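You operate a simulated robot arm through the tools that you are given. There is no shell and no other tool.

You run a simulated two-armed robot. Do the job below in one go: nothing can be reset, and whatever is moved stays where it is left.

TASK
Pick up the green can with one hand, pass it to the other hand and put it on the upper shelf under the stone top. Set down upright: green can.
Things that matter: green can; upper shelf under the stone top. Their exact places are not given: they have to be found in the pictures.

Only the result counts: the job must be done as asked and must still hold three seconds after the hand-in. Knocking over, shifting, dropping, spilling or breaking anything else fails it.

THE ROBOT
Two 7-joint arms with two-finger parallel grippers on one trunk, on a base that moves. Base frame: it is fixed to the floor where the robot stands at the start and does not move with it; the origin is under the middle of the robot, x ahead of it, y to its left, z up. Readings come in mm, rad, newtons and seconds.
The left shoulder is at the start at [-92, 119, 825], the right one opposite. Each reaches about 826 mm from its shoulder. Places, roughly: green can [1750, 1000, 1250]; upper shelf under the stone top [900, -1000, 500]. Payload 3.43 kg a hand.
The tool frame of a hand sits at the grasp point between the pads (the TCP): z along the fingers, y along the line on which they close. The tips reach 30 mm beyond it. Largest opening 94 mm; finger width 28, thickness 10; the body of the gripper, 50 by 96 mm, starts 55 mm behind the TCP.
Orientation is that of the tool frame in the base frame, as a unit quaternion [w, x, y, z]. With the fingers straight down and closing along the base's y, the tool's x points along the base's -x, its y along +y and its z along -z.

THE INTERFACE
- The arms move only by the tool move_arm. It takes "left_commands", "right_commands" or both (then of equal length, played together; a hand with none holds still); each is a list of rows, each a list of 7 numbers: the shift along the base's x, y, z in units of 40 mm (1.0 is 40 mm), then the turn, a rotation vector about the base's x, y, z in units of 6 degrees (1.0 is 6 degrees), then the finger opening in cm, from 0 to 9.4. In form: [[x, y, z, rx, ry, rz, grip], ...]. A call has 1 to 20 rows; each row shifts and turns the commanded pose from where the row before left it. A call with a number of a shift or a turn outside -1 to 1 is refused whole. Each row takes 0.2 s and may step no farther than 50 mm and 0.15 rad from the row before; otherwise, or with a gripper value out of range, the whole call is refused. Where a pose cannot be reached the arm comes as near as it can. A force on the tool above 40 N (or 10 N above the force at the start of the call, whichever is more), or a blocked arm, ends the call early, and 0.2 s more pass. Each finger travels about 153 mm/s and halts on what it meets, pressing with about 43 N; the grip force reading is that of the motor and also rises with nothing between the fingers. The clock runs only during rows and for 0.2 s after the last one: add rows that do not move to give the fingers time. The reply holds the time, the measured pose of the TCP, the force on the tool along the base axes, the opening and the grip force, in the units named above and with some noise, with the torque about the TCP (base axes, N m) and any sound that the robot's microphone picked up.
- Cameras (640 x 400 px; columns grow to the right, rows downward): "scene" is now at [39.1, 5.4, 1541.3]; the picture's right is [0.08, -1.00, 0.00], its down [-0.68, -0.06, -0.73] and it looks along [0.73, 0.06, -0.68] (base axes); focal length 256 px, centre (320, 200). "left" rides on the left gripper at [76, -14, -103] in its tool frame; the picture's right is [0.18, 0.98, 0.00], its down [-0.75, 0.14, -0.64] and it looks along [-0.63, 0.12, 0.77] (tool axes); focal length 243 px, centre (320, 200). "right" rides on the right gripper at [76, 14, -102] in its tool frame; the picture's right is [-0.18, 0.98, 0.00], its down [-0.75, -0.14, -0.64] and it looks along [-0.63, -0.12, 0.77] (tool axes); focal length 243 px, centre (320, 200).
- grab_frame(camera): a new picture of that camera. No time passes.
- lift_body(by): moves the trunk up (or, below 0, down) by that many mm; the arms and the scene camera ride with it, the base frame stays. It gives what a move gives, with no picture.
- base_move(legs): drives the robot by 1 to 6 legs, each [ahead, left, turn to the left] in mm, mm and rad, along the robot's own axes; the way and the turn of a leg run together, so that a leg with both is an arc; at most 1500 mm and 3.142 rad a leg. The arms and the cameras ride along, it lands a little off, and it stops where it bumps. It gives what a move gives.
- turn_head(pan, tilt): turns the head with the scene camera to pan (to the left, within 2.496 rad either way) and tilt (down, from -0.506 to 1.204), counted from straight ahead of the robot (the tilt from the chest, where the trunk bows). It gives what a move gives.
- pixel_to_xyz(camera, pixels): for up to 12 pixels [column, row] of the newest picture of that camera ("zoom" is the newest enlarged one), the place [x, y, z] in the base frame of the surface seen there, good to about 3 mm. No time passes.
- close_up(camera, box): a new picture of the part [left, top, right, bottom] of that camera's present view, enlarged. No time passes.
- job_done(): hands the job in; it is judged then, once.

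Open the grippers and draw the arms clear of the work before you hand the job in, unless the task says otherwise.

The tools are called after "Emit:" as name(argument=value, ...) on one line, values as JSON. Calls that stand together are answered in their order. move_arm: Moves the arms, as the interface text tells. Its arguments: {"type":"object","properties":{"left_commands":{"type":"array","items":{"type":"array","items":{"type":"number"}}},"right_commands":{"type":"array","items":{"type":"array","items":{"type":"number"}}}},"required":[]} The other tools are called the same way: lift_body (by) moves the trunk up or down; base_move (legs) drives the base; turn_head (pan, tilt) turns the head that bears the scene camera; grab_frame (camera) takes a picture; pixel_to_xyz (camera, pixels) gives the place of the surface under pixels of a picture; close_up (camera, box) takes an enlarged picture of a part of a camera's view; job_done () hands the job in.

At the start:

```text
t: 0.0
left_ee_pos: [274.3, 114.0, 1173.0]
left_orientation: [0.0, 0.0, 1.0, 0.0]
left_ft_force: [1.0, 0.2, -0.5]
left_wrist_torque: [-0.04, 0.0, 0.0]
left_finger_gap: 94.1
left_finger_force: 0.0
right_ee_pos: [279.8, -99.1, 1137.5]
right_orientation: [0.001, 0.0, 1.0, 0.0]
right_ft_force: [-0.1, 0.0, 0.2]
right_wrist_torque: [0.02, 0.02, -0.03]
right_finger_gap: 93.9
right_finger_force: 0.1
trunk travel left (down, up): [-250.0, 85.0]
robot x, y, heading: [1.6, 1.4, -0.006]
head pan, tilt (commanded): [0.08, 0.752]
```

scene: 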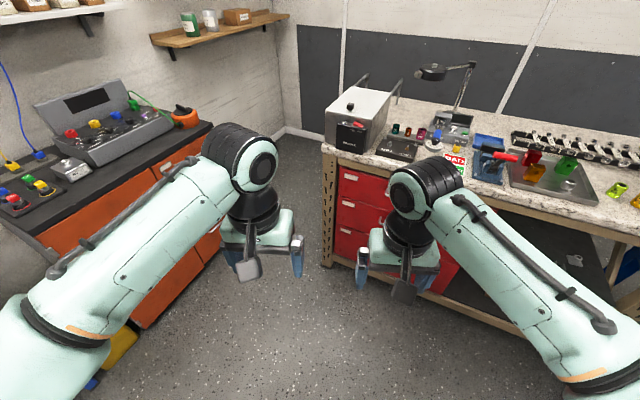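
right: 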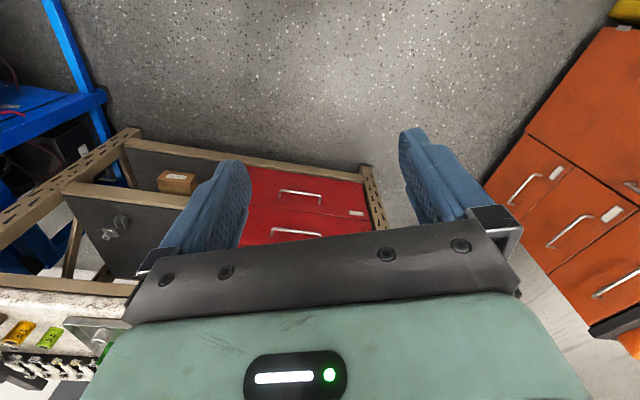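
left: 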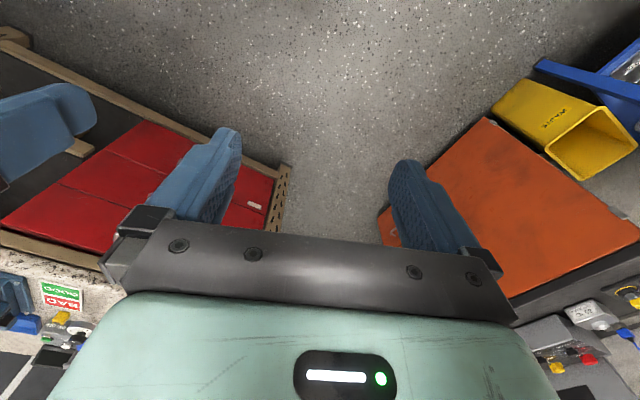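

The scene picture shows a green can on the wooden wall shelf near pixel (190,24), and the stone-topped bench on the right. I tilt the head up to look at the can.

Emit:
turn_head(pan=0.4, tilt=0.2)

Emit:
grab_frame(camera="scene")

```text
t: 1.0
left_ee_pos: [274.6, 115.0, 1172.6]
left_orientation: [0.0, 0.0, 1.0, 0.0]
left_ft_force: [0.4, 0.1, -0.7]
left_wrist_torque: [0.0, 0.05, -0.01]
left_finger_gap: 94.0
left_finger_force: 0.1
right_ee_pos: [280.6, -98.1, 1136.2]
right_orientation: [0.001, 0.0, 1.0, 0.0]
right_ft_force: [-0.6, -0.4, -0.3]
right_wrist_torque: [0.01, 0.01, 0.0]
right_finger_gap: 94.3
right_finger_force: 0.0
trunk travel left (down, up): [-250.0, 85.0]
robot x, y, heading: [2.1, -0.7, -0.001]
head pan, tilt (commanded): [0.4, 0.201]
```

```text
taken
```

scene: 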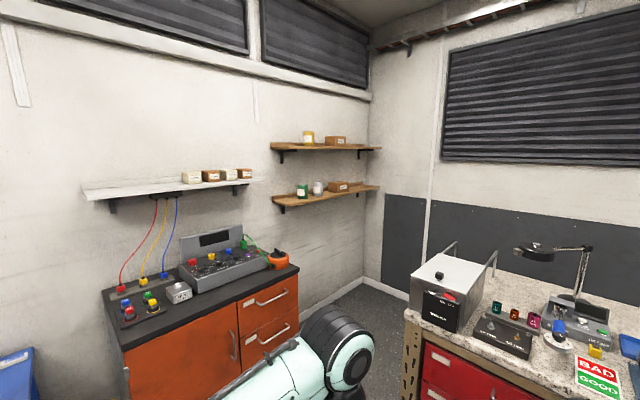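

The wall shelf with the green can is at about (303,190), with another shelf above it at row ~147. I take an enlarged view and measure points.

Emit:
close_up(camera="scene", box=[260, 120, 400, 220])

Emit:
pixel_to_xyz(camera="scene", pixels=[[303, 190], [318, 188], [337, 186], [276, 200], [330, 196], [378, 187], [273, 149], [330, 149], [300, 240], [285, 270], [240, 300], [295, 265]])

```text
4.00 times, centred on (330, 170) of scene
```

zoom: 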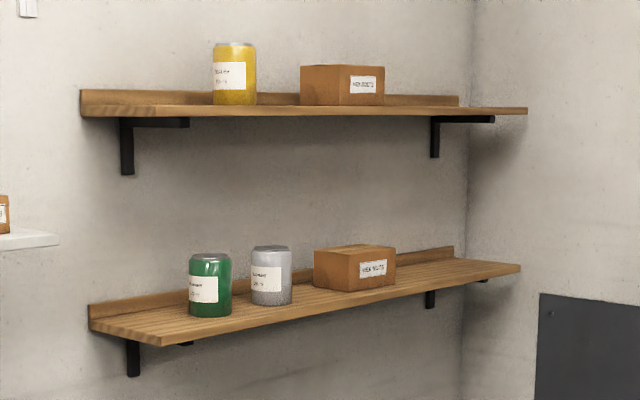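

```text
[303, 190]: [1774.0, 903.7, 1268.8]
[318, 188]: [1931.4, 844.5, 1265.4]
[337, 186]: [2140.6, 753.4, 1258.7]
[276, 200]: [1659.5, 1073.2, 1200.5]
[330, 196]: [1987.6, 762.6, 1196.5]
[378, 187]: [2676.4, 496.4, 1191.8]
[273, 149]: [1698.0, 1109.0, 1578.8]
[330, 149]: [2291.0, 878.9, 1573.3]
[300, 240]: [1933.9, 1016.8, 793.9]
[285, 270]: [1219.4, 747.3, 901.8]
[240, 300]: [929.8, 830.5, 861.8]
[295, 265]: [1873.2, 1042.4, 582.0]
```

The zoom shows the green can at (210,285), the silver can at (271,275). I measure the can and shelf edges precisely.

Emit:
pixel_to_xyz(camera="zoom", pixels=[[210, 256], [192, 285], [210, 285], [229, 285], [210, 312], [254, 280], [271, 275], [163, 342], [92, 322], [90, 310], [420, 290], [519, 270]])

Emit:
pixel_to_xyz(camera="scene", pixels=[[150, 195], [250, 182], [85, 192], [270, 210], [240, 235], [200, 220], [300, 160], [300, 170], [240, 100], [330, 220], [370, 150], [420, 220]])

```text
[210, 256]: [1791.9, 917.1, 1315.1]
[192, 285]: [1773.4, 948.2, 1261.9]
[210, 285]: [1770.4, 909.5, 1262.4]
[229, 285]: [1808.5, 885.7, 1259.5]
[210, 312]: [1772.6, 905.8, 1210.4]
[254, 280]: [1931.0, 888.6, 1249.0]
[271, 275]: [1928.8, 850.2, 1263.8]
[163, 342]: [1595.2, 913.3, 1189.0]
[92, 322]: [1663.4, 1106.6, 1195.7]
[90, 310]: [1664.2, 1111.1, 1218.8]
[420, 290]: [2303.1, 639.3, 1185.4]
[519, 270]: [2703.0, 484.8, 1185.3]
```

```text
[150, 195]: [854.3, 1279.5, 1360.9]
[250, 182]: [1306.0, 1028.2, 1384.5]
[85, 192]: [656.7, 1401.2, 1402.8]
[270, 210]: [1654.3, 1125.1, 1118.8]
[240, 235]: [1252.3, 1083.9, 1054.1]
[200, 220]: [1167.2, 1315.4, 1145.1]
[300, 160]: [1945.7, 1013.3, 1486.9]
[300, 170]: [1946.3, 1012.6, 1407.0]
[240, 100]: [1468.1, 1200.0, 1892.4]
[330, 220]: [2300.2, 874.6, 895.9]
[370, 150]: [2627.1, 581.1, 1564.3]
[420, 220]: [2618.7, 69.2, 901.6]
```

The shelf front runs at about -21° in the base frame, the can centre is near (1804,927,~1258). Now I look at the bench and the shelf under it.

Emit:
turn_head(pan=-0.6, tilt=0.7)

Emit:
grab_frame(camera="scene")

```text
t: 2.2
left_ee_pos: [275.0, 114.2, 1172.3]
left_orientation: [-0.001, 0.0, 1.0, 0.0]
left_ft_force: [0.4, -0.7, 0.4]
left_wrist_torque: [-0.01, -0.02, 0.04]
left_finger_gap: 93.9
left_finger_force: 0.0
right_ee_pos: [280.8, -97.4, 1136.8]
right_orientation: [0.0, 0.0, 1.0, 0.0]
right_ft_force: [0.7, 0.8, -0.2]
right_wrist_torque: [0.01, 0.02, 0.0]
right_finger_gap: 93.8
right_finger_force: 0.0
trunk travel left (down, up): [-250.0, 85.0]
robot x, y, heading: [2.3, 3.7, 0.002]
head pan, tilt (commanded): [-0.6, 0.7]
```

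```text
taken
```

scene: 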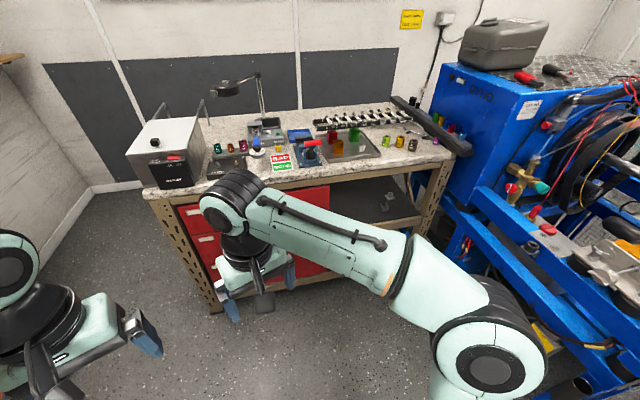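

The bench front edge runs from about (150,197) to (465,155), with the open shelves at the right part (350–420, 190–250). I measure bench, floor and legs.

Emit:
pixel_to_xyz(camera="scene", pixels=[[148, 197], [215, 195], [300, 182], [380, 172], [466, 156], [455, 160], [218, 312], [390, 200], [400, 225], [345, 205], [420, 225], [335, 262]])

Emit:
pixel_to_xyz(camera="scene", pixels=[[180, 310], [100, 270], [120, 190], [180, 350], [300, 330], [50, 240], [480, 190], [470, 230], [520, 240], [560, 330], [330, 300], [430, 190]])

Emit:
close_up(camera="scene", box=[300, 130, 500, 270])

```text
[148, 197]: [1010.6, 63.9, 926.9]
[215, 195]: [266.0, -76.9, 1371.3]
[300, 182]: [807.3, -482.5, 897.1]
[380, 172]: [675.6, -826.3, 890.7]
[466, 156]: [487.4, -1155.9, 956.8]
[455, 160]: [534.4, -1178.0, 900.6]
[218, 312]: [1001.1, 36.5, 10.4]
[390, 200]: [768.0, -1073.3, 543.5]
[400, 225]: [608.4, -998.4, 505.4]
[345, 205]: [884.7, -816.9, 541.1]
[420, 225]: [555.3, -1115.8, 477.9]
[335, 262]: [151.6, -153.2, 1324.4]
```

```text
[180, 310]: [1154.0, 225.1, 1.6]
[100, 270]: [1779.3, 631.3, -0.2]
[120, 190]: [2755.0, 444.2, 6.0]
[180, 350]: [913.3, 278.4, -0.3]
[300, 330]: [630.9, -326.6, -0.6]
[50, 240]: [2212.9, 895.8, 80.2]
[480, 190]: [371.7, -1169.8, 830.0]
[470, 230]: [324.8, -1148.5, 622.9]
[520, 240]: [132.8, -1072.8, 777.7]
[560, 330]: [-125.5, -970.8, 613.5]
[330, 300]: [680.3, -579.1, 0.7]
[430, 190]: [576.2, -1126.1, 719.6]
```

```text
2.86 times, centred on (400, 200) of scene
```

zoom: 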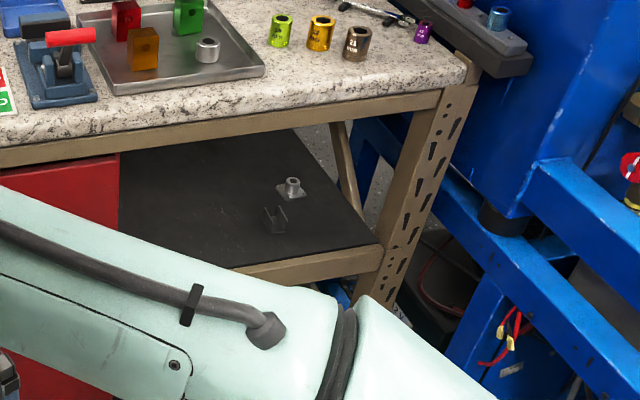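

The upper shelf's surface is at z≈541 with small fixtures on it (zoom (275,215) and (290,190)). I measure those and the bay limits from the zoom picture.

Emit:
pixel_to_xyz(camera="zoom", pixels=[[292, 184], [276, 208], [282, 228], [265, 225], [130, 170], [130, 215], [200, 245], [320, 240], [372, 245], [300, 270], [380, 265], [330, 150]])

Emit:
pixel_to_xyz(camera="zoom", pixels=[[60, 150], [200, 120], [200, 95], [420, 100], [430, 130], [390, 230], [60, 130], [300, 125], [240, 140], [355, 195], [600, 300], [560, 190]])

Emit:
close_up(camera="scene", box=[330, 170, 450, 245])

```text
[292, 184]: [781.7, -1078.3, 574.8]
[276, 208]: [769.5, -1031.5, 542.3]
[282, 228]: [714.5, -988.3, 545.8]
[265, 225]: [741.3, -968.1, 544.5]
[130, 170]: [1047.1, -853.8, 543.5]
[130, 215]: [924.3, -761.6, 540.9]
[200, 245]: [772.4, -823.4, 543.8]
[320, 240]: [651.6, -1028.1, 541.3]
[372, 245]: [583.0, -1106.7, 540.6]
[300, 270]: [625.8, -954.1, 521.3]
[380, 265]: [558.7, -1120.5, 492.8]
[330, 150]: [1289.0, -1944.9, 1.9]
```

```text
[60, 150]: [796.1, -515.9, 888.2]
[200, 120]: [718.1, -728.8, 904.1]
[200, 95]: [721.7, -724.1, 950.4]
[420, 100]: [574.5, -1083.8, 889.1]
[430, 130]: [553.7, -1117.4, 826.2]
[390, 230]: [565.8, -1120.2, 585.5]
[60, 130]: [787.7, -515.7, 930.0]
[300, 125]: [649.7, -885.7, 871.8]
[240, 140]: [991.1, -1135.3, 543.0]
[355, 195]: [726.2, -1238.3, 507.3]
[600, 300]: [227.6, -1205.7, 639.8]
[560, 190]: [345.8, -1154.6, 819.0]
```

```text
5.33 times, centred on (390, 208) of scene
```

zoom: 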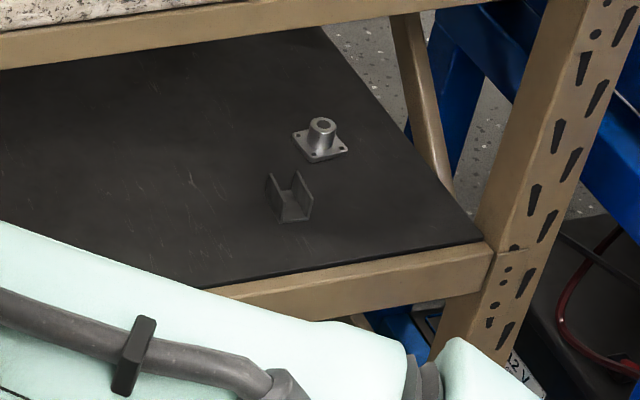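

The shelf surface z≈542, front rail along a line through (560,-1120) and (626,-954); free room to the left of the small fixtures. Before driving I check the arms' lateral extent and the floor by looking down and to both sides.

Emit:
turn_head(pan=0.5, tilt=1.0)

Emit:
grab_frame(camera="scene")

```text
t: 3.6
left_ee_pos: [274.6, 115.2, 1171.8]
left_orientation: [0.0, 0.0, 1.0, -0.001]
left_ft_force: [0.3, -0.5, 0.2]
left_wrist_torque: [0.04, 0.0, -0.02]
left_finger_gap: 93.8
left_finger_force: 0.0
right_ee_pos: [280.1, -97.2, 1136.9]
right_orientation: [0.0, 0.0, 1.0, 0.0]
right_ft_force: [1.0, -0.5, 0.0]
right_wrist_torque: [0.01, -0.04, 0.01]
right_finger_gap: 94.0
right_finger_force: 0.1
trunk travel left (down, up): [-250.0, 85.0]
robot x, y, heading: [3.1, -1.4, 0.002]
head pan, tilt (commanded): [0.499, 1.0]
```

```text
taken
```

scene: 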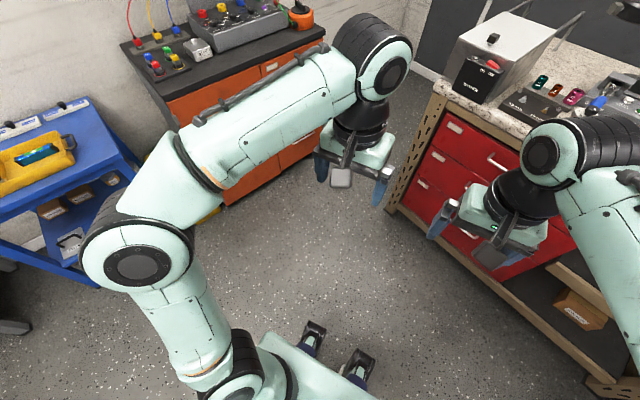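

The left elbow is at about (130,262). I measure arm points, floor and cabinet front corner.

Emit:
pixel_to_xyz(camera="scene", pixels=[[130, 262], [85, 255], [150, 190], [372, 70], [230, 385], [310, 335], [357, 367], [268, 200], [330, 45], [325, 150], [230, 205], [405, 215]])

Emit:
turn_head(pan=-0.5, tilt=1.0)

Emit:
grab_frame(camera="scene")

```text
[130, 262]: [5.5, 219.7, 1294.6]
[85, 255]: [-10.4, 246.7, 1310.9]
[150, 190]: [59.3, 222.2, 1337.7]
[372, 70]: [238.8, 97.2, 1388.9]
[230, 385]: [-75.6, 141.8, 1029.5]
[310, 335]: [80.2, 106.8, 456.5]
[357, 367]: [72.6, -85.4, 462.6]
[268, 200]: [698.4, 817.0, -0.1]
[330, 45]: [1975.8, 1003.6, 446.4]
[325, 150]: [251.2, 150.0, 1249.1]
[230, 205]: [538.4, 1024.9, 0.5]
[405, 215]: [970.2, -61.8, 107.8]
```

```text
t: 4.8
left_ee_pos: [273.7, 114.4, 1173.1]
left_orientation: [0.0, 0.0, 1.0, 0.0]
left_ft_force: [0.3, -0.3, 0.3]
left_wrist_torque: [0.01, -0.02, 0.0]
left_finger_gap: 93.9
left_finger_force: 0.1
right_ee_pos: [280.7, -97.3, 1135.8]
right_orientation: [0.0, 0.001, 1.0, -0.001]
right_ft_force: [-0.4, 0.9, -0.3]
right_wrist_torque: [-0.04, 0.01, -0.04]
right_finger_gap: 94.2
right_finger_force: 0.0
trunk travel left (down, up): [-250.0, 85.0]
robot x, y, heading: [-0.1, -0.8, -0.001]
head pan, tilt (commanded): [-0.499, 1.0]
```

```text
taken
```

scene: 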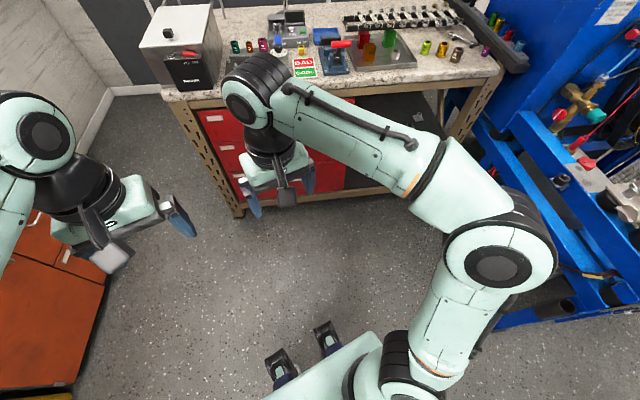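

The arms are compact (elbows at y≈±250). I check the blue cart on the left before planning the drive.

Emit:
turn_head(pan=0.9, tilt=0.6)

Emit:
grab_frame(camera="scene")

```text
t: 6.4
left_ee_pos: [273.4, 114.7, 1172.7]
left_orientation: [0.0, 0.0, 1.0, 0.0]
left_ft_force: [0.4, 0.3, 0.4]
left_wrist_torque: [0.01, -0.01, 0.01]
left_finger_gap: 94.0
left_finger_force: 0.1
right_ee_pos: [280.4, -97.7, 1137.4]
right_orientation: [0.0, 0.0, 1.0, 0.001]
right_ft_force: [0.2, -0.3, -0.1]
right_wrist_torque: [0.0, 0.02, -0.01]
right_finger_gap: 94.0
right_finger_force: 0.2
trunk travel left (down, up): [-250.0, 85.0]
robot x, y, heading: [-0.5, 1.6, 0.001]
head pan, tilt (commanded): [0.901, 0.6]
```

```text
taken
```

scene: 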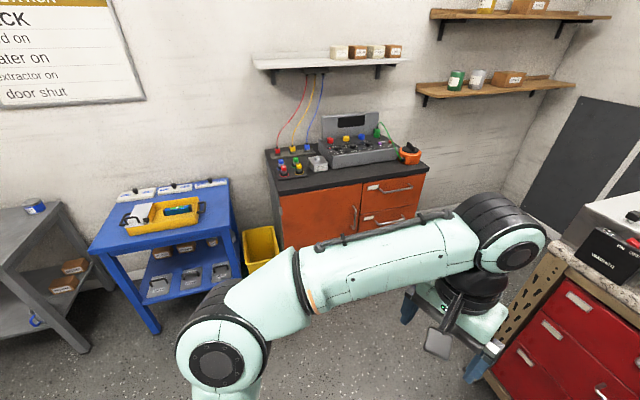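

Emit:
pixel_to_xyz(camera="scene", pixels=[[285, 197], [425, 165], [420, 185], [280, 215], [415, 162], [90, 248], [225, 230], [260, 262], [158, 333], [405, 155], [565, 265], [240, 275]])

```text
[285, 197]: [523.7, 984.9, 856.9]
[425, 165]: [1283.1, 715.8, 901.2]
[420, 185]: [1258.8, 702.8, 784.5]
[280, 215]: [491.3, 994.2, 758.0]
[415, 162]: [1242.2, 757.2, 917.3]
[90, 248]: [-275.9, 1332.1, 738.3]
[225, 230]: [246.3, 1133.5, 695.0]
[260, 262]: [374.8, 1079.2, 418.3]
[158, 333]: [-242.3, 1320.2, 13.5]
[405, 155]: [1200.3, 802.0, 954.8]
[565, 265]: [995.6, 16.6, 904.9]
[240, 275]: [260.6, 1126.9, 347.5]
```

The cabinet front lies along a line ~537 mm from the wall, leaving a ~690 mm gate to the bench corner at (1010,64). I turn to align with the wall direction and drive to before the gate.

Emit:
base_move(legs=[[0, 0, -0.368], [450, 767, 0]])

```text
t: 14.6
left_ee_pos: [998.9, 559.9, 1172.6]
left_orientation: [0.0, 0.184, 0.983, -0.001]
left_ft_force: [0.7, 0.5, -0.3]
left_wrist_torque: [0.01, -0.01, 0.02]
left_finger_gap: 94.1
left_finger_force: 0.0
right_ee_pos: [929.6, 358.9, 1136.8]
right_orientation: [0.0, 0.183, 0.983, 0.001]
right_ft_force: [0.3, 0.3, 0.1]
right_wrist_torque: [0.06, 0.01, 0.01]
right_finger_gap: 94.2
right_finger_force: 0.1
trunk travel left (down, up): [-250.0, 85.0]
robot x, y, heading: [701.4, 553.0, -0.368]
head pan, tilt (commanded): [0.901, 0.6]
```

The robot is at (701,553), heading −0.368, as planned. I look ahead and down to check the gate before driving through.

Emit:
turn_head(pan=0.0, tilt=0.8)

Emit:
grab_frame(camera="scene")

```text
t: 15.8
left_ee_pos: [998.2, 559.4, 1172.8]
left_orientation: [0.0, 0.183, 0.983, 0.0]
left_ft_force: [0.2, -0.6, 0.0]
left_wrist_torque: [-0.01, -0.02, 0.01]
left_finger_gap: 94.0
left_finger_force: 0.0
right_ee_pos: [928.7, 359.0, 1137.8]
right_orientation: [0.0, 0.183, 0.983, -0.001]
right_ft_force: [-0.2, -0.2, 0.8]
right_wrist_torque: [0.0, 0.02, 0.03]
right_finger_gap: 93.9
right_finger_force: 0.0
trunk travel left (down, up): [-250.0, 85.0]
robot x, y, heading: [702.7, 552.5, -0.369]
head pan, tilt (commanded): [0.0, 0.799]
```

```text
taken
```

scene: 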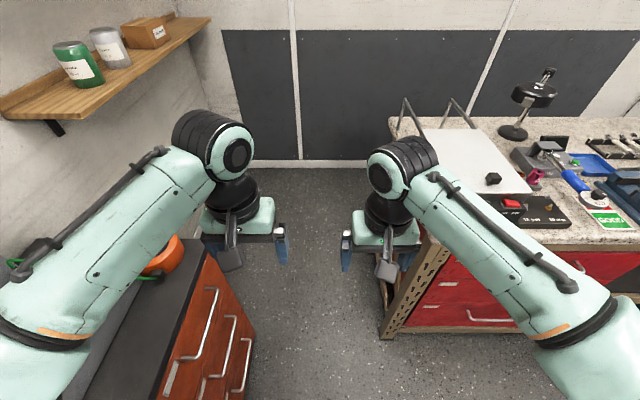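

The gate between the orange cabinet corner (250,330) and bench leg (390,330) looks clear and centred. I drive forward through it.

Emit:
base_move(legs=[[500, 0, 0], [453, 0, 0]])

```text
t: 21.1
left_ee_pos: [1890.2, 217.9, 1172.0]
left_orientation: [0.0, 0.182, 0.983, 0.0]
left_ft_force: [0.5, 0.2, 0.6]
left_wrist_torque: [-0.03, 0.02, -0.02]
left_finger_gap: 94.0
left_finger_force: 0.1
right_ee_pos: [1819.6, 17.2, 1136.0]
right_orientation: [0.0, 0.182, 0.983, 0.0]
right_ft_force: [-0.3, -0.6, -0.2]
right_wrist_torque: [0.0, 0.01, 0.02]
right_finger_gap: 94.2
right_finger_force: 0.1
trunk travel left (down, up): [-250.0, 85.0]
robot x, y, heading: [1592.1, 208.6, -0.369]
head pan, tilt (commanded): [0.0, 0.799]
```

Through the gate; the robot is at (1592,209). I shift left a little and turn to face the wall with the shelf.

Emit:
base_move(legs=[[0, 90, 0], [0, 0, 1.571]])

Emit:
turn_head(pan=0.0, tilt=0.5)

Emit:
grab_frame(camera="scene")

```text
t: 26.4
left_ee_pos: [1615.4, 593.5, 1171.3]
left_orientation: [0.0, -0.567, 0.824, 0.0]
left_ft_force: [-0.2, 0.7, 0.3]
left_wrist_torque: [-0.02, 0.03, -0.02]
left_finger_gap: 93.8
left_finger_force: 0.1
right_ee_pos: [1818.3, 523.4, 1138.3]
right_orientation: [-0.001, -0.567, 0.823, -0.001]
right_ft_force: [0.5, -0.2, 0.1]
right_wrist_torque: [0.01, 0.01, 0.01]
right_finger_gap: 94.3
right_finger_force: 0.0
trunk travel left (down, up): [-250.0, 85.0]
robot x, y, heading: [1622.7, 295.6, 1.209]
head pan, tilt (commanded): [0.0, 0.799]
```

```text
t: 27.2
left_ee_pos: [1617.0, 592.7, 1173.4]
left_orientation: [0.001, -0.567, 0.824, 0.0]
left_ft_force: [0.6, 0.5, 0.0]
left_wrist_torque: [0.02, -0.01, 0.0]
left_finger_gap: 93.9
left_finger_force: 0.1
right_ee_pos: [1817.0, 521.9, 1137.1]
right_orientation: [0.0, -0.567, 0.824, 0.0]
right_ft_force: [0.2, -0.3, 0.0]
right_wrist_torque: [0.01, 0.0, 0.01]
right_finger_gap: 93.9
right_finger_force: 0.2
trunk travel left (down, up): [-250.0, 85.0]
robot x, y, heading: [1624.4, 296.0, 1.206]
head pan, tilt (commanded): [0.0, 0.499]
```

```text
taken
```

scene: 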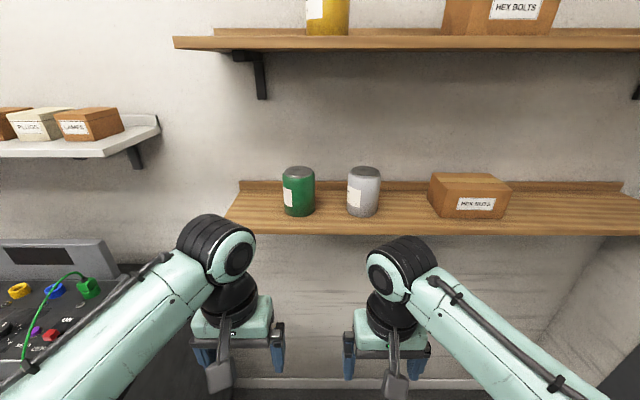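

The green can now stands at about (299,192) right in front. I enlarge the view and measure its geometry.

Emit:
close_up(camera="scene", box=[230, 150, 390, 250])

Emit:
pixel_to_xyz(camera="scene", pixels=[[299, 170], [299, 178], [299, 192], [299, 213], [299, 220], [285, 195], [313, 195], [299, 233], [240, 225], [350, 195], [364, 195], [240, 186]])

```text
4.00 times, centred on (310, 200) of scene
```

zoom: 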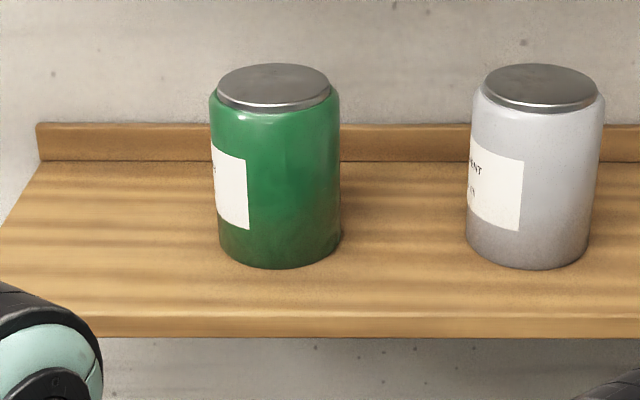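

```text
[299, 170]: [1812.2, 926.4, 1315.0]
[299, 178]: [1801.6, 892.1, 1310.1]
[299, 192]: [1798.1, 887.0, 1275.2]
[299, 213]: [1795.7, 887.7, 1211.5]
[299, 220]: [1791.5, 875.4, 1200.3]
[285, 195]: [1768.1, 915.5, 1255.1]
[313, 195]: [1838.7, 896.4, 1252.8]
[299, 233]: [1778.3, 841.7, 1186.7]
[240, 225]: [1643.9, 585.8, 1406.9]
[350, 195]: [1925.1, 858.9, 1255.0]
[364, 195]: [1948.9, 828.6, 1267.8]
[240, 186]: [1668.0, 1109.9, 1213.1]
```

Emit:
pixel_to_xyz(camera="zoom", pixels=[[215, 160], [336, 160], [275, 160], [275, 72], [275, 95], [217, 95], [333, 95], [275, 262], [225, 220], [335, 220], [470, 180], [200, 330]])

```text
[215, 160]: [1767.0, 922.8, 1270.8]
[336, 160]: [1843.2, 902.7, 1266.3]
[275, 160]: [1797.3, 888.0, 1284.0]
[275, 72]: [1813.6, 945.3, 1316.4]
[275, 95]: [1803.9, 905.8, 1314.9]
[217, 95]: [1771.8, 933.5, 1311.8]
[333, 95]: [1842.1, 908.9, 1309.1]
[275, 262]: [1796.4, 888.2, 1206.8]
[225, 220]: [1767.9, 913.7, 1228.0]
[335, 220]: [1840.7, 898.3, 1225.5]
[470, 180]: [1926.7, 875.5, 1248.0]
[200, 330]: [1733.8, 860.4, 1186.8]
```

The can: centre ≈(1810,925), diameter ≈78, base z≈1200, top ≈1316; shelf front is 88 mm in front of its axis. I raise the trunk fully and shift right 60 mm so the can lies ahead of the left arm.

Emit:
lift_body(by=85)

Emit:
base_move(legs=[[0, -60, 0]])

```text
t: 28.4
left_ee_pos: [1615.4, 591.6, 1258.6]
left_orientation: [-0.001, -0.567, 0.824, 0.0]
left_ft_force: [0.0, -1.5, 0.0]
left_wrist_torque: [-0.02, -0.01, 0.0]
left_finger_gap: 93.9
left_finger_force: 0.0
right_ee_pos: [1815.9, 520.9, 1221.6]
right_orientation: [-0.001, -0.567, 0.823, 0.0]
right_ft_force: [0.5, 0.1, -0.2]
right_wrist_torque: [0.02, -0.01, -0.01]
right_finger_gap: 93.7
right_finger_force: 0.0
trunk travel left (down, up): [-335.0, 0.0]
robot x, y, heading: [1622.5, 299.1, 1.204]
head pan, tilt (commanded): [0.0, 0.499]
```

```text
t: 29.6
left_ee_pos: [1672.2, 570.5, 1258.3]
left_orientation: [-0.001, -0.567, 0.824, 0.0]
left_ft_force: [-0.2, 0.2, -0.1]
left_wrist_torque: [0.01, -0.03, 0.0]
left_finger_gap: 94.1
left_finger_force: 0.1
right_ee_pos: [1873.1, 501.6, 1222.0]
right_orientation: [0.0, -0.567, 0.824, 0.0]
right_ft_force: [-0.9, 0.0, 0.3]
right_wrist_torque: [-0.01, -0.01, 0.03]
right_finger_gap: 94.0
right_finger_force: 0.1
trunk travel left (down, up): [-335.0, 0.0]
robot x, y, heading: [1680.6, 276.0, 1.209]
head pan, tilt (commanded): [0.0, 0.499]
```

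Both readings agree with the plan. I now tilt the left hand forward (fingers from down toward ahead) while moving it ahead, first half.

Emit:
move_arm(left_commands=[[0.12, 0.315, 0, 0.957, -0.367, 0, 9.4], [0.12, 0.315, 0, 0.957, -0.367, 0, 9.4], [0.12, 0.315, 0, 0.957, -0.367, 0, 9.4], [0.12, 0.315, 0, 0.957, -0.367, 0, 9.4], [0.12, 0.315, 0, 0.957, -0.367, 0, 9.4], [0.12, 0.315, 0, 0.957, -0.367, 0, 9.4]])

Emit:
grab_frame(camera="scene")

```text
t: 31.0
left_ee_pos: [1702.3, 647.1, 1258.0]
left_orientation: [0.262, -0.538, 0.781, 0.18]
left_ft_force: [1.0, 0.1, 0.0]
left_wrist_torque: [-0.01, -0.01, 0.0]
left_finger_gap: 94.1
left_finger_force: 0.2
right_ee_pos: [1872.5, 501.0, 1221.6]
right_orientation: [0.0, -0.567, 0.824, 0.0]
right_ft_force: [-0.4, -0.1, -0.5]
right_wrist_torque: [-0.02, -0.04, 0.0]
right_finger_gap: 94.0
right_finger_force: 0.0
trunk travel left (down, up): [-335.0, 0.0]
robot x, y, heading: [1678.8, 270.7, 1.201]
head pan, tilt (commanded): [0.0, 0.499]
```

```text
taken
```

scene: 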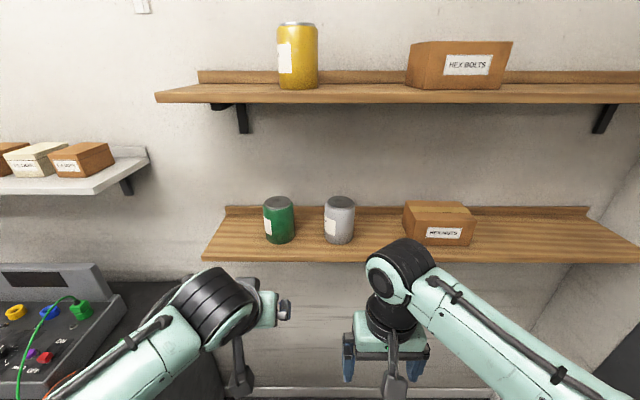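

The hand is rotating as commanded with no contact. I complete the tilt to about 10° below horizontal.

Emit:
move_arm(left_commands=[[0.12, 0.315, 0, 0.957, -0.367, 0, 9.4], [0.12, 0.315, 0, 0.957, -0.367, 0, 9.4], [0.12, 0.315, 0, 0.957, -0.367, 0, 9.4], [0.12, 0.315, 0, 0.957, -0.367, 0, 9.4], [0.12, 0.315, 0, 0.957, -0.367, 0, 9.4], [0.12, 0.315, 0, 0.957, -0.367, 0, 9.4], [0.12, 0.315, 0, 0.957, -0.367, 0, 9.4]])

Emit:
grab_frame(camera="scene")

Emit:
grab_frame(camera="left")

```text
t: 32.6
left_ee_pos: [1735.2, 736.6, 1255.8]
left_orientation: [0.53, -0.434, 0.631, 0.364]
left_ft_force: [0.3, 0.6, -0.4]
left_wrist_torque: [-0.02, -0.01, 0.0]
left_finger_gap: 93.9
left_finger_force: 0.2
right_ee_pos: [1874.2, 503.0, 1221.7]
right_orientation: [0.0, -0.567, 0.824, 0.0]
right_ft_force: [-0.7, 0.3, -0.1]
right_wrist_torque: [0.01, -0.02, 0.0]
right_finger_gap: 93.8
right_finger_force: 0.1
trunk travel left (down, up): [-335.0, 0.0]
robot x, y, heading: [1680.3, 276.8, 1.206]
head pan, tilt (commanded): [0.0, 0.499]
```

```text
taken
```

scene: 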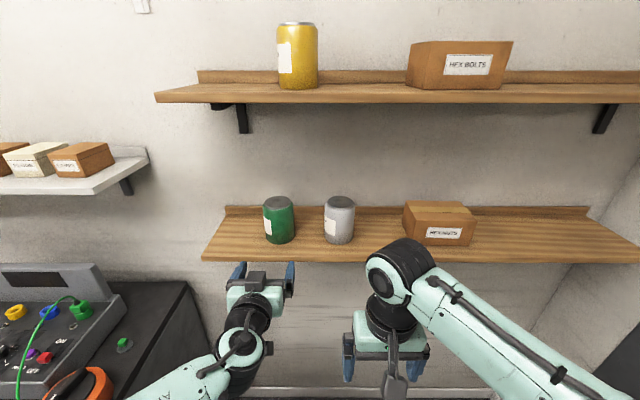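

```text
taken
```

left: 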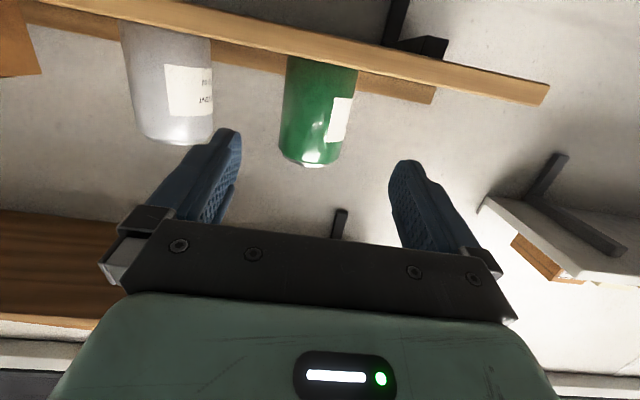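

The left hand is level and aligned (lateral error ≈3 mm), can axis 203 mm ahead of the TCP. I drive the base 80 mm closer so the arm is not near its reach limit.

Emit:
base_move(legs=[[80, 0, 0]])

Emit:
grab_frame(camera="left")

Emit:
grab_frame(camera="scene")

```text
t: 33.7
left_ee_pos: [1763.6, 807.4, 1257.4]
left_orientation: [0.53, -0.434, 0.632, 0.363]
left_ft_force: [0.1, -1.0, 0.1]
left_wrist_torque: [0.0, 0.05, 0.0]
left_finger_gap: 94.0
left_finger_force: 0.1
right_ee_pos: [1900.5, 573.0, 1222.3]
right_orientation: [0.0, -0.566, 0.824, 0.001]
right_ft_force: [-0.3, -0.3, -0.6]
right_wrist_torque: [-0.01, 0.01, -0.01]
right_finger_gap: 94.0
right_finger_force: 0.0
trunk travel left (down, up): [-335.0, 0.0]
robot x, y, heading: [1711.2, 345.2, 1.202]
head pan, tilt (commanded): [0.0, 0.499]
```

```text
taken
```

left: 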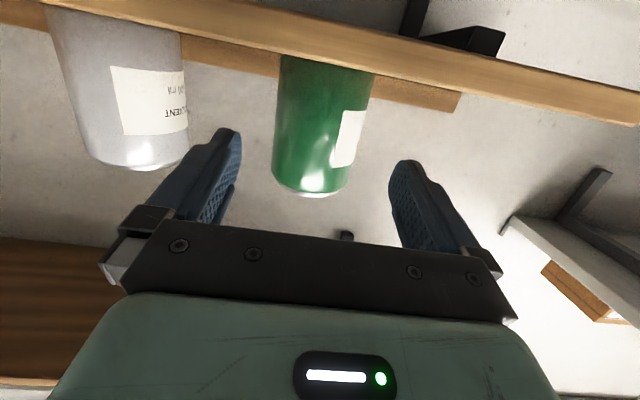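

```text
taken
```

scene: 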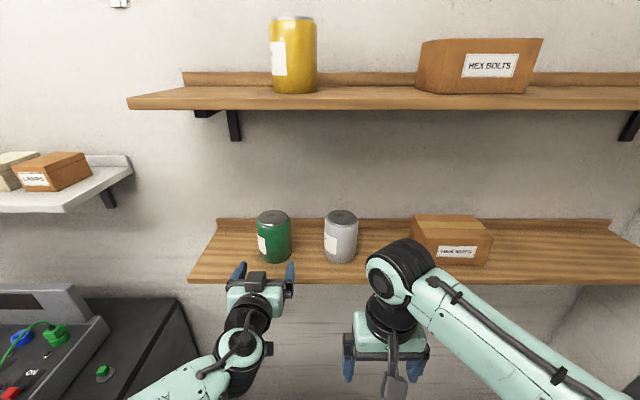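

I verify the can's place from the new left-hand picture (can edges at (275,130) and (370,130)) and the scene view.

Emit:
pixel_to_xyz(camera="left", pixels=[[322, 130], [284, 120], [364, 120], [310, 165], [300, 192], [325, 75], [200, 60], [160, 100], [180, 130], [135, 165]])

Emit:
pixel_to_xyz(camera="scene", pixels=[[274, 240], [274, 215], [260, 240], [289, 240], [341, 240], [327, 240], [274, 262], [289, 275], [237, 275]])

```text
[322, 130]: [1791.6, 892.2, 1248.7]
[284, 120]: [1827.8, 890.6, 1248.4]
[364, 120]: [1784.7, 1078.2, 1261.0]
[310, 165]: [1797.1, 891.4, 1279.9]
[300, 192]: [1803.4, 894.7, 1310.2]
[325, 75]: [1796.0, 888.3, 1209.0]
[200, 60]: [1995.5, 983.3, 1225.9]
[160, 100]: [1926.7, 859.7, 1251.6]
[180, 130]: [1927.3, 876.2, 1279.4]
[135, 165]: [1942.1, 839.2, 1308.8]
```

```text
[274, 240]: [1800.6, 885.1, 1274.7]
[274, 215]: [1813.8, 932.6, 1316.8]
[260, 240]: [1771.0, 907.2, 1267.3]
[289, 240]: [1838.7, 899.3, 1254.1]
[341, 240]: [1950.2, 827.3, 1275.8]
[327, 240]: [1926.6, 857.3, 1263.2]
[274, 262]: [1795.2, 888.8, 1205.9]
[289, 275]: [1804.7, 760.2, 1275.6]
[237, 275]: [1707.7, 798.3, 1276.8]
```

Measurements agree: can axis ≈(1810,925), 126 mm ahead of the TCP. I lower the hand by 21 mm and advance 116 mm with open fingers around the can.

Emit:
move_arm(left_commands=[[0, 0, -0.525, 0, 0, 0, 9.4], [0.26, 0.675, 0, 0, 0, 0, 9.4], [0.28, 0.67, 0, 0, 0, 0, 9.4], [0.13, 0.34, 0, 0, 0, 0, 9.4]])

Emit:
grab_frame(camera="left")

Emit:
grab_frame(camera="scene")

```text
t: 34.7
left_ee_pos: [1791.2, 875.0, 1237.7]
left_orientation: [0.53, -0.434, 0.632, 0.363]
left_ft_force: [-0.5, 0.5, -0.2]
left_wrist_torque: [0.02, -0.01, 0.01]
left_finger_gap: 94.0
left_finger_force: 0.0
right_ee_pos: [1902.2, 573.3, 1221.6]
right_orientation: [-0.001, -0.566, 0.825, 0.0]
right_ft_force: [0.0, 0.5, 0.2]
right_wrist_torque: [0.01, 0.01, -0.01]
right_finger_gap: 94.1
right_finger_force: 0.0
trunk travel left (down, up): [-335.0, 0.0]
robot x, y, heading: [1709.9, 348.1, 1.203]
head pan, tilt (commanded): [0.0, 0.499]
```

```text
taken
```

left: 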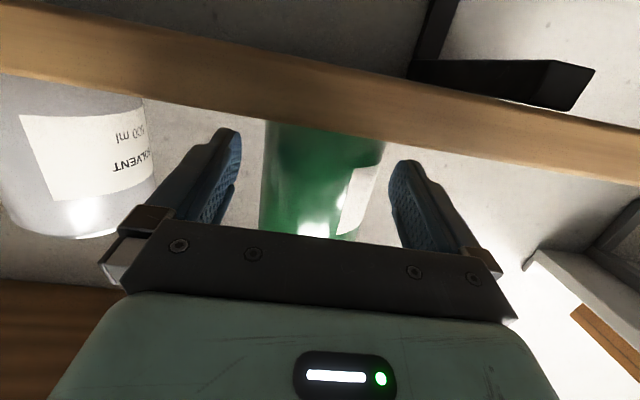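

```text
taken
```

scene: 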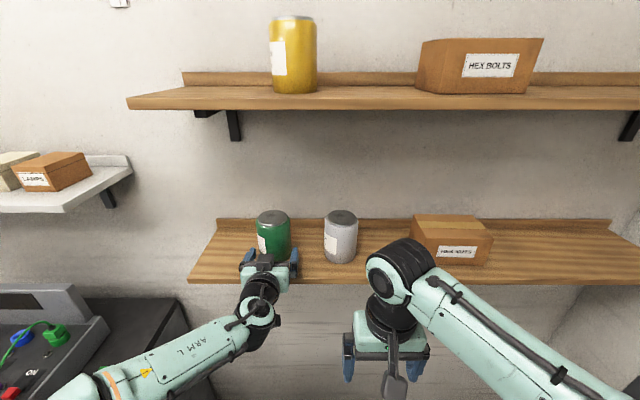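

The can sits centred between the open fingers (edges 262–385 between fingers 240–392), 53 mm still to go to the axis. I advance another 43 mm.

Emit:
move_arm(left_commands=[[0.193, 0.5, 0, 0, 0, 0, 9.4], [0.193, 0.5, 0, 0, 0, 0, 9.4], [0, 0, 0, 0, 0, 0, 9.4]])

Emit:
grab_frame(camera="left")

Emit:
close_up(camera="scene", box=[190, 190, 350, 290])

```text
t: 35.5
left_ee_pos: [1805.6, 914.1, 1236.6]
left_orientation: [0.53, -0.434, 0.632, 0.364]
left_ft_force: [-0.1, -0.1, -0.4]
left_wrist_torque: [0.02, -0.01, 0.03]
left_finger_gap: 93.8
left_finger_force: 0.0
right_ee_pos: [1900.9, 574.1, 1221.7]
right_orientation: [0.0, -0.566, 0.824, 0.0]
right_ft_force: [0.3, -0.2, 0.0]
right_wrist_torque: [-0.03, 0.0, 0.0]
right_finger_gap: 93.9
right_finger_force: 0.1
trunk travel left (down, up): [-335.0, 0.0]
robot x, y, heading: [1710.7, 348.2, 1.207]
head pan, tilt (commanded): [0.0, 0.499]
```

```text
taken
```

left: 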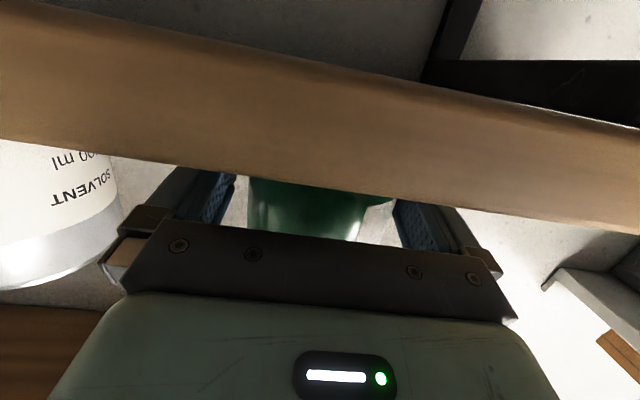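

```text
4.00 times, centred on (270, 240) of scene
```

zoom: 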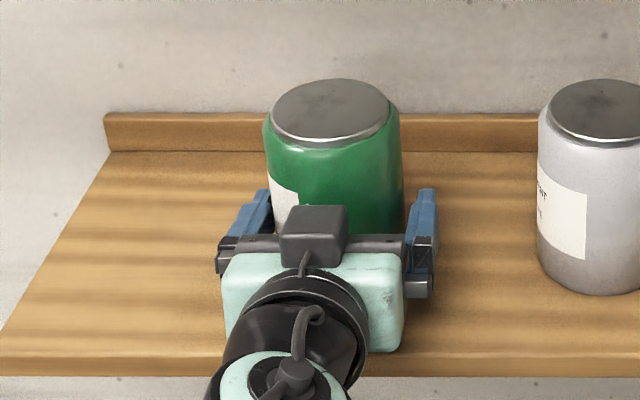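

The fingers straddle the can. I close the left gripper with still rows.

Emit:
move_arm(left_commands=[[0, 0, 0, 0, 0, 0, 8.2], [0, 0, 0, 0, 0, 0, 7.0], [0, 0, 0, 0, 0, 0, 6.0], [0, 0, 0, 0, 0, 0, 6.0]])

Emit:
grab_frame(camera="left")

Emit:
close_up(camera="scene", box=[190, 190, 350, 290])

```text
t: 36.5
left_ee_pos: [1805.7, 915.4, 1236.3]
left_orientation: [0.531, -0.433, 0.632, 0.362]
left_ft_force: [-2.7, 1.4, 0.1]
left_wrist_torque: [0.1, -0.01, 0.09]
left_finger_gap: 84.3
left_finger_force: 43.3
right_ee_pos: [1900.4, 574.2, 1222.3]
right_orientation: [0.0, -0.566, 0.824, 0.0]
right_ft_force: [0.1, 0.2, 0.2]
right_wrist_torque: [-0.02, 0.04, 0.02]
right_finger_gap: 94.0
right_finger_force: 0.1
trunk travel left (down, up): [-335.0, 0.0]
robot x, y, heading: [1709.1, 346.1, 1.197]
head pan, tilt (commanded): [0.0, 0.499]
```

```text
taken
```

left: 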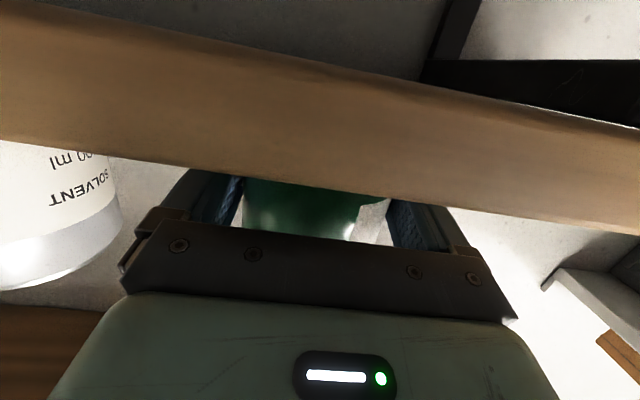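

```text
4.00 times, centred on (270, 240) of scene
```

zoom: 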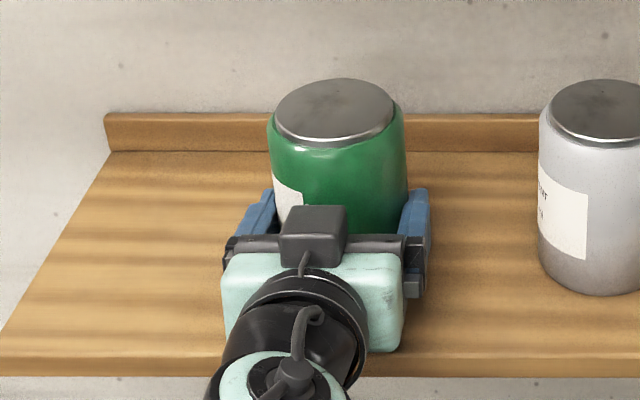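

Gripped at 84.3 mm with 43 N. I lift slowly by 60 mm, straight up.

Emit:
move_arm(left_commands=[[0, 0, 0.15, 0, 0, 0, 6.0], [0, 0, 0.25, 0, 0, 0, 6.0], [0, 0, 0.3, 0, 0, 0, 6.0], [0, 0, 0.3, 0, 0, 0, 6.0], [0, 0, 0.3, 0, 0, 0, 6.0], [0, 0, 0.2, 0, 0, 0, 6.0], [0, 0, 0, 0, 0, 0, 6.0]])

Emit:
grab_frame(camera="scene")

Emit:
grab_frame(camera="left")

```text
t: 38.1
left_ee_pos: [1806.4, 916.9, 1297.6]
left_orientation: [0.53, -0.434, 0.632, 0.363]
left_ft_force: [-0.6, -0.3, -5.7]
left_wrist_torque: [-0.05, 0.05, 0.04]
left_finger_gap: 84.7
left_finger_force: 42.9
right_ee_pos: [1900.3, 573.4, 1221.6]
right_orientation: [0.0, -0.566, 0.824, 0.0]
right_ft_force: [-0.3, -0.6, -0.7]
right_wrist_torque: [0.03, 0.01, -0.02]
right_finger_gap: 93.9
right_finger_force: 0.0
trunk travel left (down, up): [-335.0, 0.0]
robot x, y, heading: [1713.5, 346.3, 1.205]
head pan, tilt (commanded): [0.0, 0.499]
```

```text
taken
```

scene: 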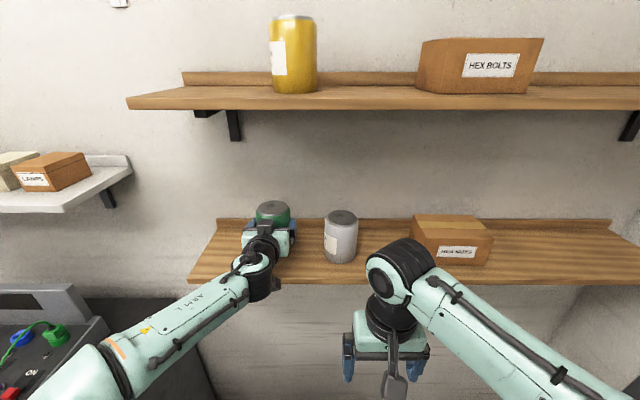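

```text
taken
```

left: 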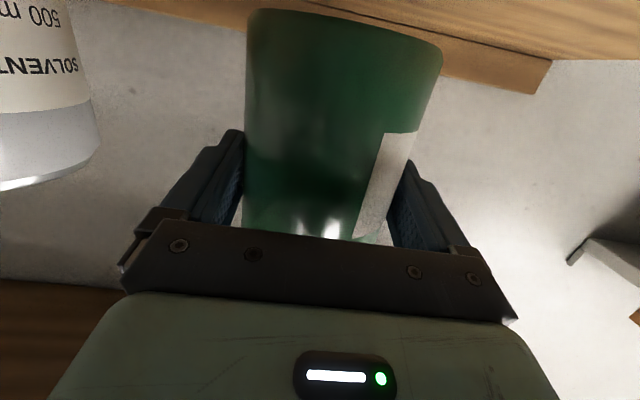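

The can is lifted (force −5.7 N z, grip steady). I back the base straight out 140 mm to clear the shelf.

Emit:
base_move(legs=[[-140, 0, 0]])

Emit:
grab_frame(camera="scene")

```text
t: 39.4
left_ee_pos: [1755.9, 786.5, 1296.6]
left_orientation: [0.53, -0.434, 0.632, 0.364]
left_ft_force: [-0.1, -0.6, -6.1]
left_wrist_torque: [-0.06, 0.03, -0.02]
left_finger_gap: 84.8
left_finger_force: 43.2
right_ee_pos: [1850.8, 443.8, 1223.1]
right_orientation: [0.0, -0.566, 0.825, 0.001]
right_ft_force: [0.1, 0.5, 0.0]
right_wrist_torque: [-0.03, -0.02, 0.02]
right_finger_gap: 94.1
right_finger_force: 0.0
trunk travel left (down, up): [-335.0, 0.0]
robot x, y, heading: [1657.5, 215.4, 1.203]
head pan, tilt (commanded): [0.0, 0.499]
```

```text
taken
```

scene: 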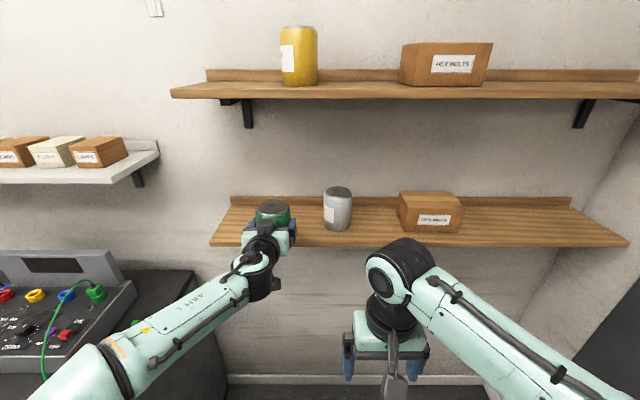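

Clear of the shelf. Now I raise the right hand to a level pose pointing ahead and shifted to the right, while the left hand pulls back ~80 mm with the can.

Emit:
move_arm(right_commands=[[0.234, 0.178, 0, 0.957, -0.367, 0, 9.4], [0.234, 0.178, 0, 0.957, -0.367, 0, 9.4], [0.234, 0.178, 0, 0.957, -0.367, 0, 9.4], [0.234, 0.178, 0, 0.957, -0.367, 0, 9.4], [0.234, 0.178, 0, 0.957, -0.367, 0, 9.4], [0.234, 0.178, 0, 0.957, -0.367, 0, 9.4], [0.234, 0.178, 0, 0.957, -0.367, 0, 9.4], [0.234, 0.178, 0, 0.957, -0.367, 0, 9.4], [0.234, 0.178, 0, 0.957, -0.367, 0, 9.4], [0.234, 0.178, 0, 0.957, -0.367, 0, 9.4], [0.234, 0.178, 0, 0.957, -0.367, 0, 9.4], [0.234, 0.178, 0, 0.957, -0.367, 0, 9.4], [0.234, 0.178, 0, 0.957, -0.367, 0, 9.4]])

Emit:
grab_frame(camera="scene")

```text
t: 42.2
left_ee_pos: [1756.1, 786.1, 1296.7]
left_orientation: [0.529, -0.434, 0.633, 0.363]
left_ft_force: [-0.6, -0.4, -5.4]
left_wrist_torque: [-0.08, 0.02, -0.03]
left_finger_gap: 84.6
left_finger_force: 42.9
right_ee_pos: [1975.8, 535.9, 1220.7]
right_orientation: [0.528, -0.433, 0.633, 0.364]
right_ft_force: [0.5, 0.3, 0.9]
right_wrist_torque: [0.02, 0.03, 0.0]
right_finger_gap: 93.9
right_finger_force: 0.1
trunk travel left (down, up): [-335.0, 0.0]
robot x, y, heading: [1659.3, 218.5, 1.199]
head pan, tilt (commanded): [0.0, 0.499]
```

```text
taken
```

scene: 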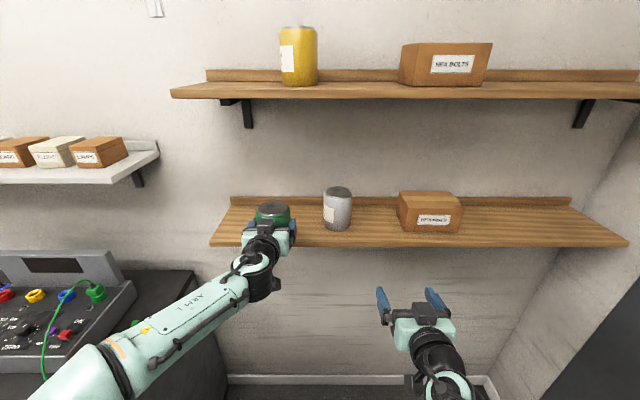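

Right hand is level. I now yaw the right hand 90° to the left about its TCP while the left hand pulls the can back 100 mm.

Emit:
move_arm(left_commands=[[-0.06, -0.156, 0, 0, 0, 0, 6.0], [-0.06, -0.156, 0, 0, 0, 0, 6.0], [-0.06, -0.156, 0, 0, 0, 0, 6.0], [-0.06, -0.156, 0, 0, 0, 0, 6.0], [-0.06, -0.156, 0, 0, 0, 0, 6.0], [-0.06, -0.156, 0, 0, 0, 0, 6.0], [-0.06, -0.156, 0, 0, 0, 0, 6.0], [-0.06, -0.156, 0, 0, 0, 0, 6.0], [-0.06, -0.156, 0, 0, 0, 0, 6.0], [-0.06, -0.156, 0, 0, 0, 0, 6.0], [-0.06, -0.156, 0, 0, 0, 0, 6.0], [-0.06, -0.156, 0, 0, 0, 0, 6.0], [-0.06, -0.156, 0, 0, 0, 0, 6.0], [-0.06, -0.156, 0, 0, 0, 0, 6.0], [-0.06, -0.156, 0, 0, 0, 0, 6.0]], right_commands=[[0, 0, 0, 0, 0, 1, 9.4], [0, 0, 0, 0, 0, 1, 9.4], [0, 0, 0, 0, 0, 1, 9.4], [0, 0, 0, 0, 0, 1, 9.4], [0, 0, 0, 0, 0, 1, 9.4], [0, 0, 0, 0, 0, 1, 9.4], [0, 0, 0, 0, 0, 1, 9.4], [0, 0, 0, 0, 0, 1, 9.4], [0, 0, 0, 0, 0, 1, 9.4], [0, 0, 0, 0, 0, 1, 9.4], [0, 0, 0, 0, 0, 1, 9.4], [0, 0, 0, 0, 0, 1, 9.4], [0, 0, 0, 0, 0, 1, 9.4], [0, 0, 0, 0, 0, 1, 9.4], [0, 0, 0, 0, 0, 1, 9.4]])

Emit:
grab_frame(camera="scene")

```text
t: 45.4
left_ee_pos: [1719.2, 692.0, 1295.8]
left_orientation: [0.529, -0.435, 0.632, 0.363]
left_ft_force: [0.0, 0.1, -6.1]
left_wrist_torque: [-0.07, 0.07, -0.02]
left_finger_gap: 84.9
left_finger_force: 42.8
right_ee_pos: [1973.2, 535.0, 1222.3]
right_orientation: [-0.115, 0.754, -0.139, -0.632]
right_ft_force: [-0.2, -0.6, -0.1]
right_wrist_torque: [-0.02, -0.03, -0.02]
right_finger_gap: 94.2
right_finger_force: 0.1
trunk travel left (down, up): [-335.0, 0.0]
robot x, y, heading: [1659.1, 217.5, 1.202]
head pan, tilt (commanded): [0.0, 0.499]
```

```text
taken
```

scene: 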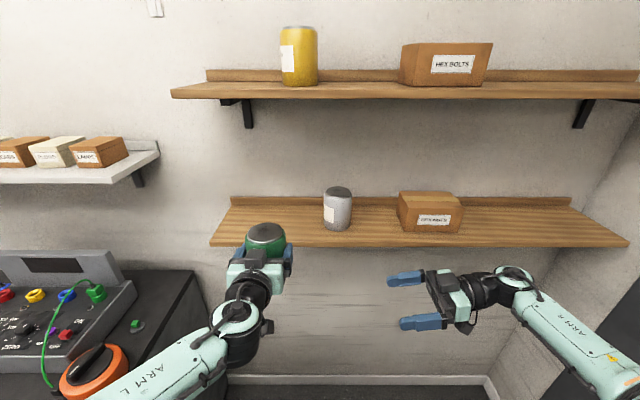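

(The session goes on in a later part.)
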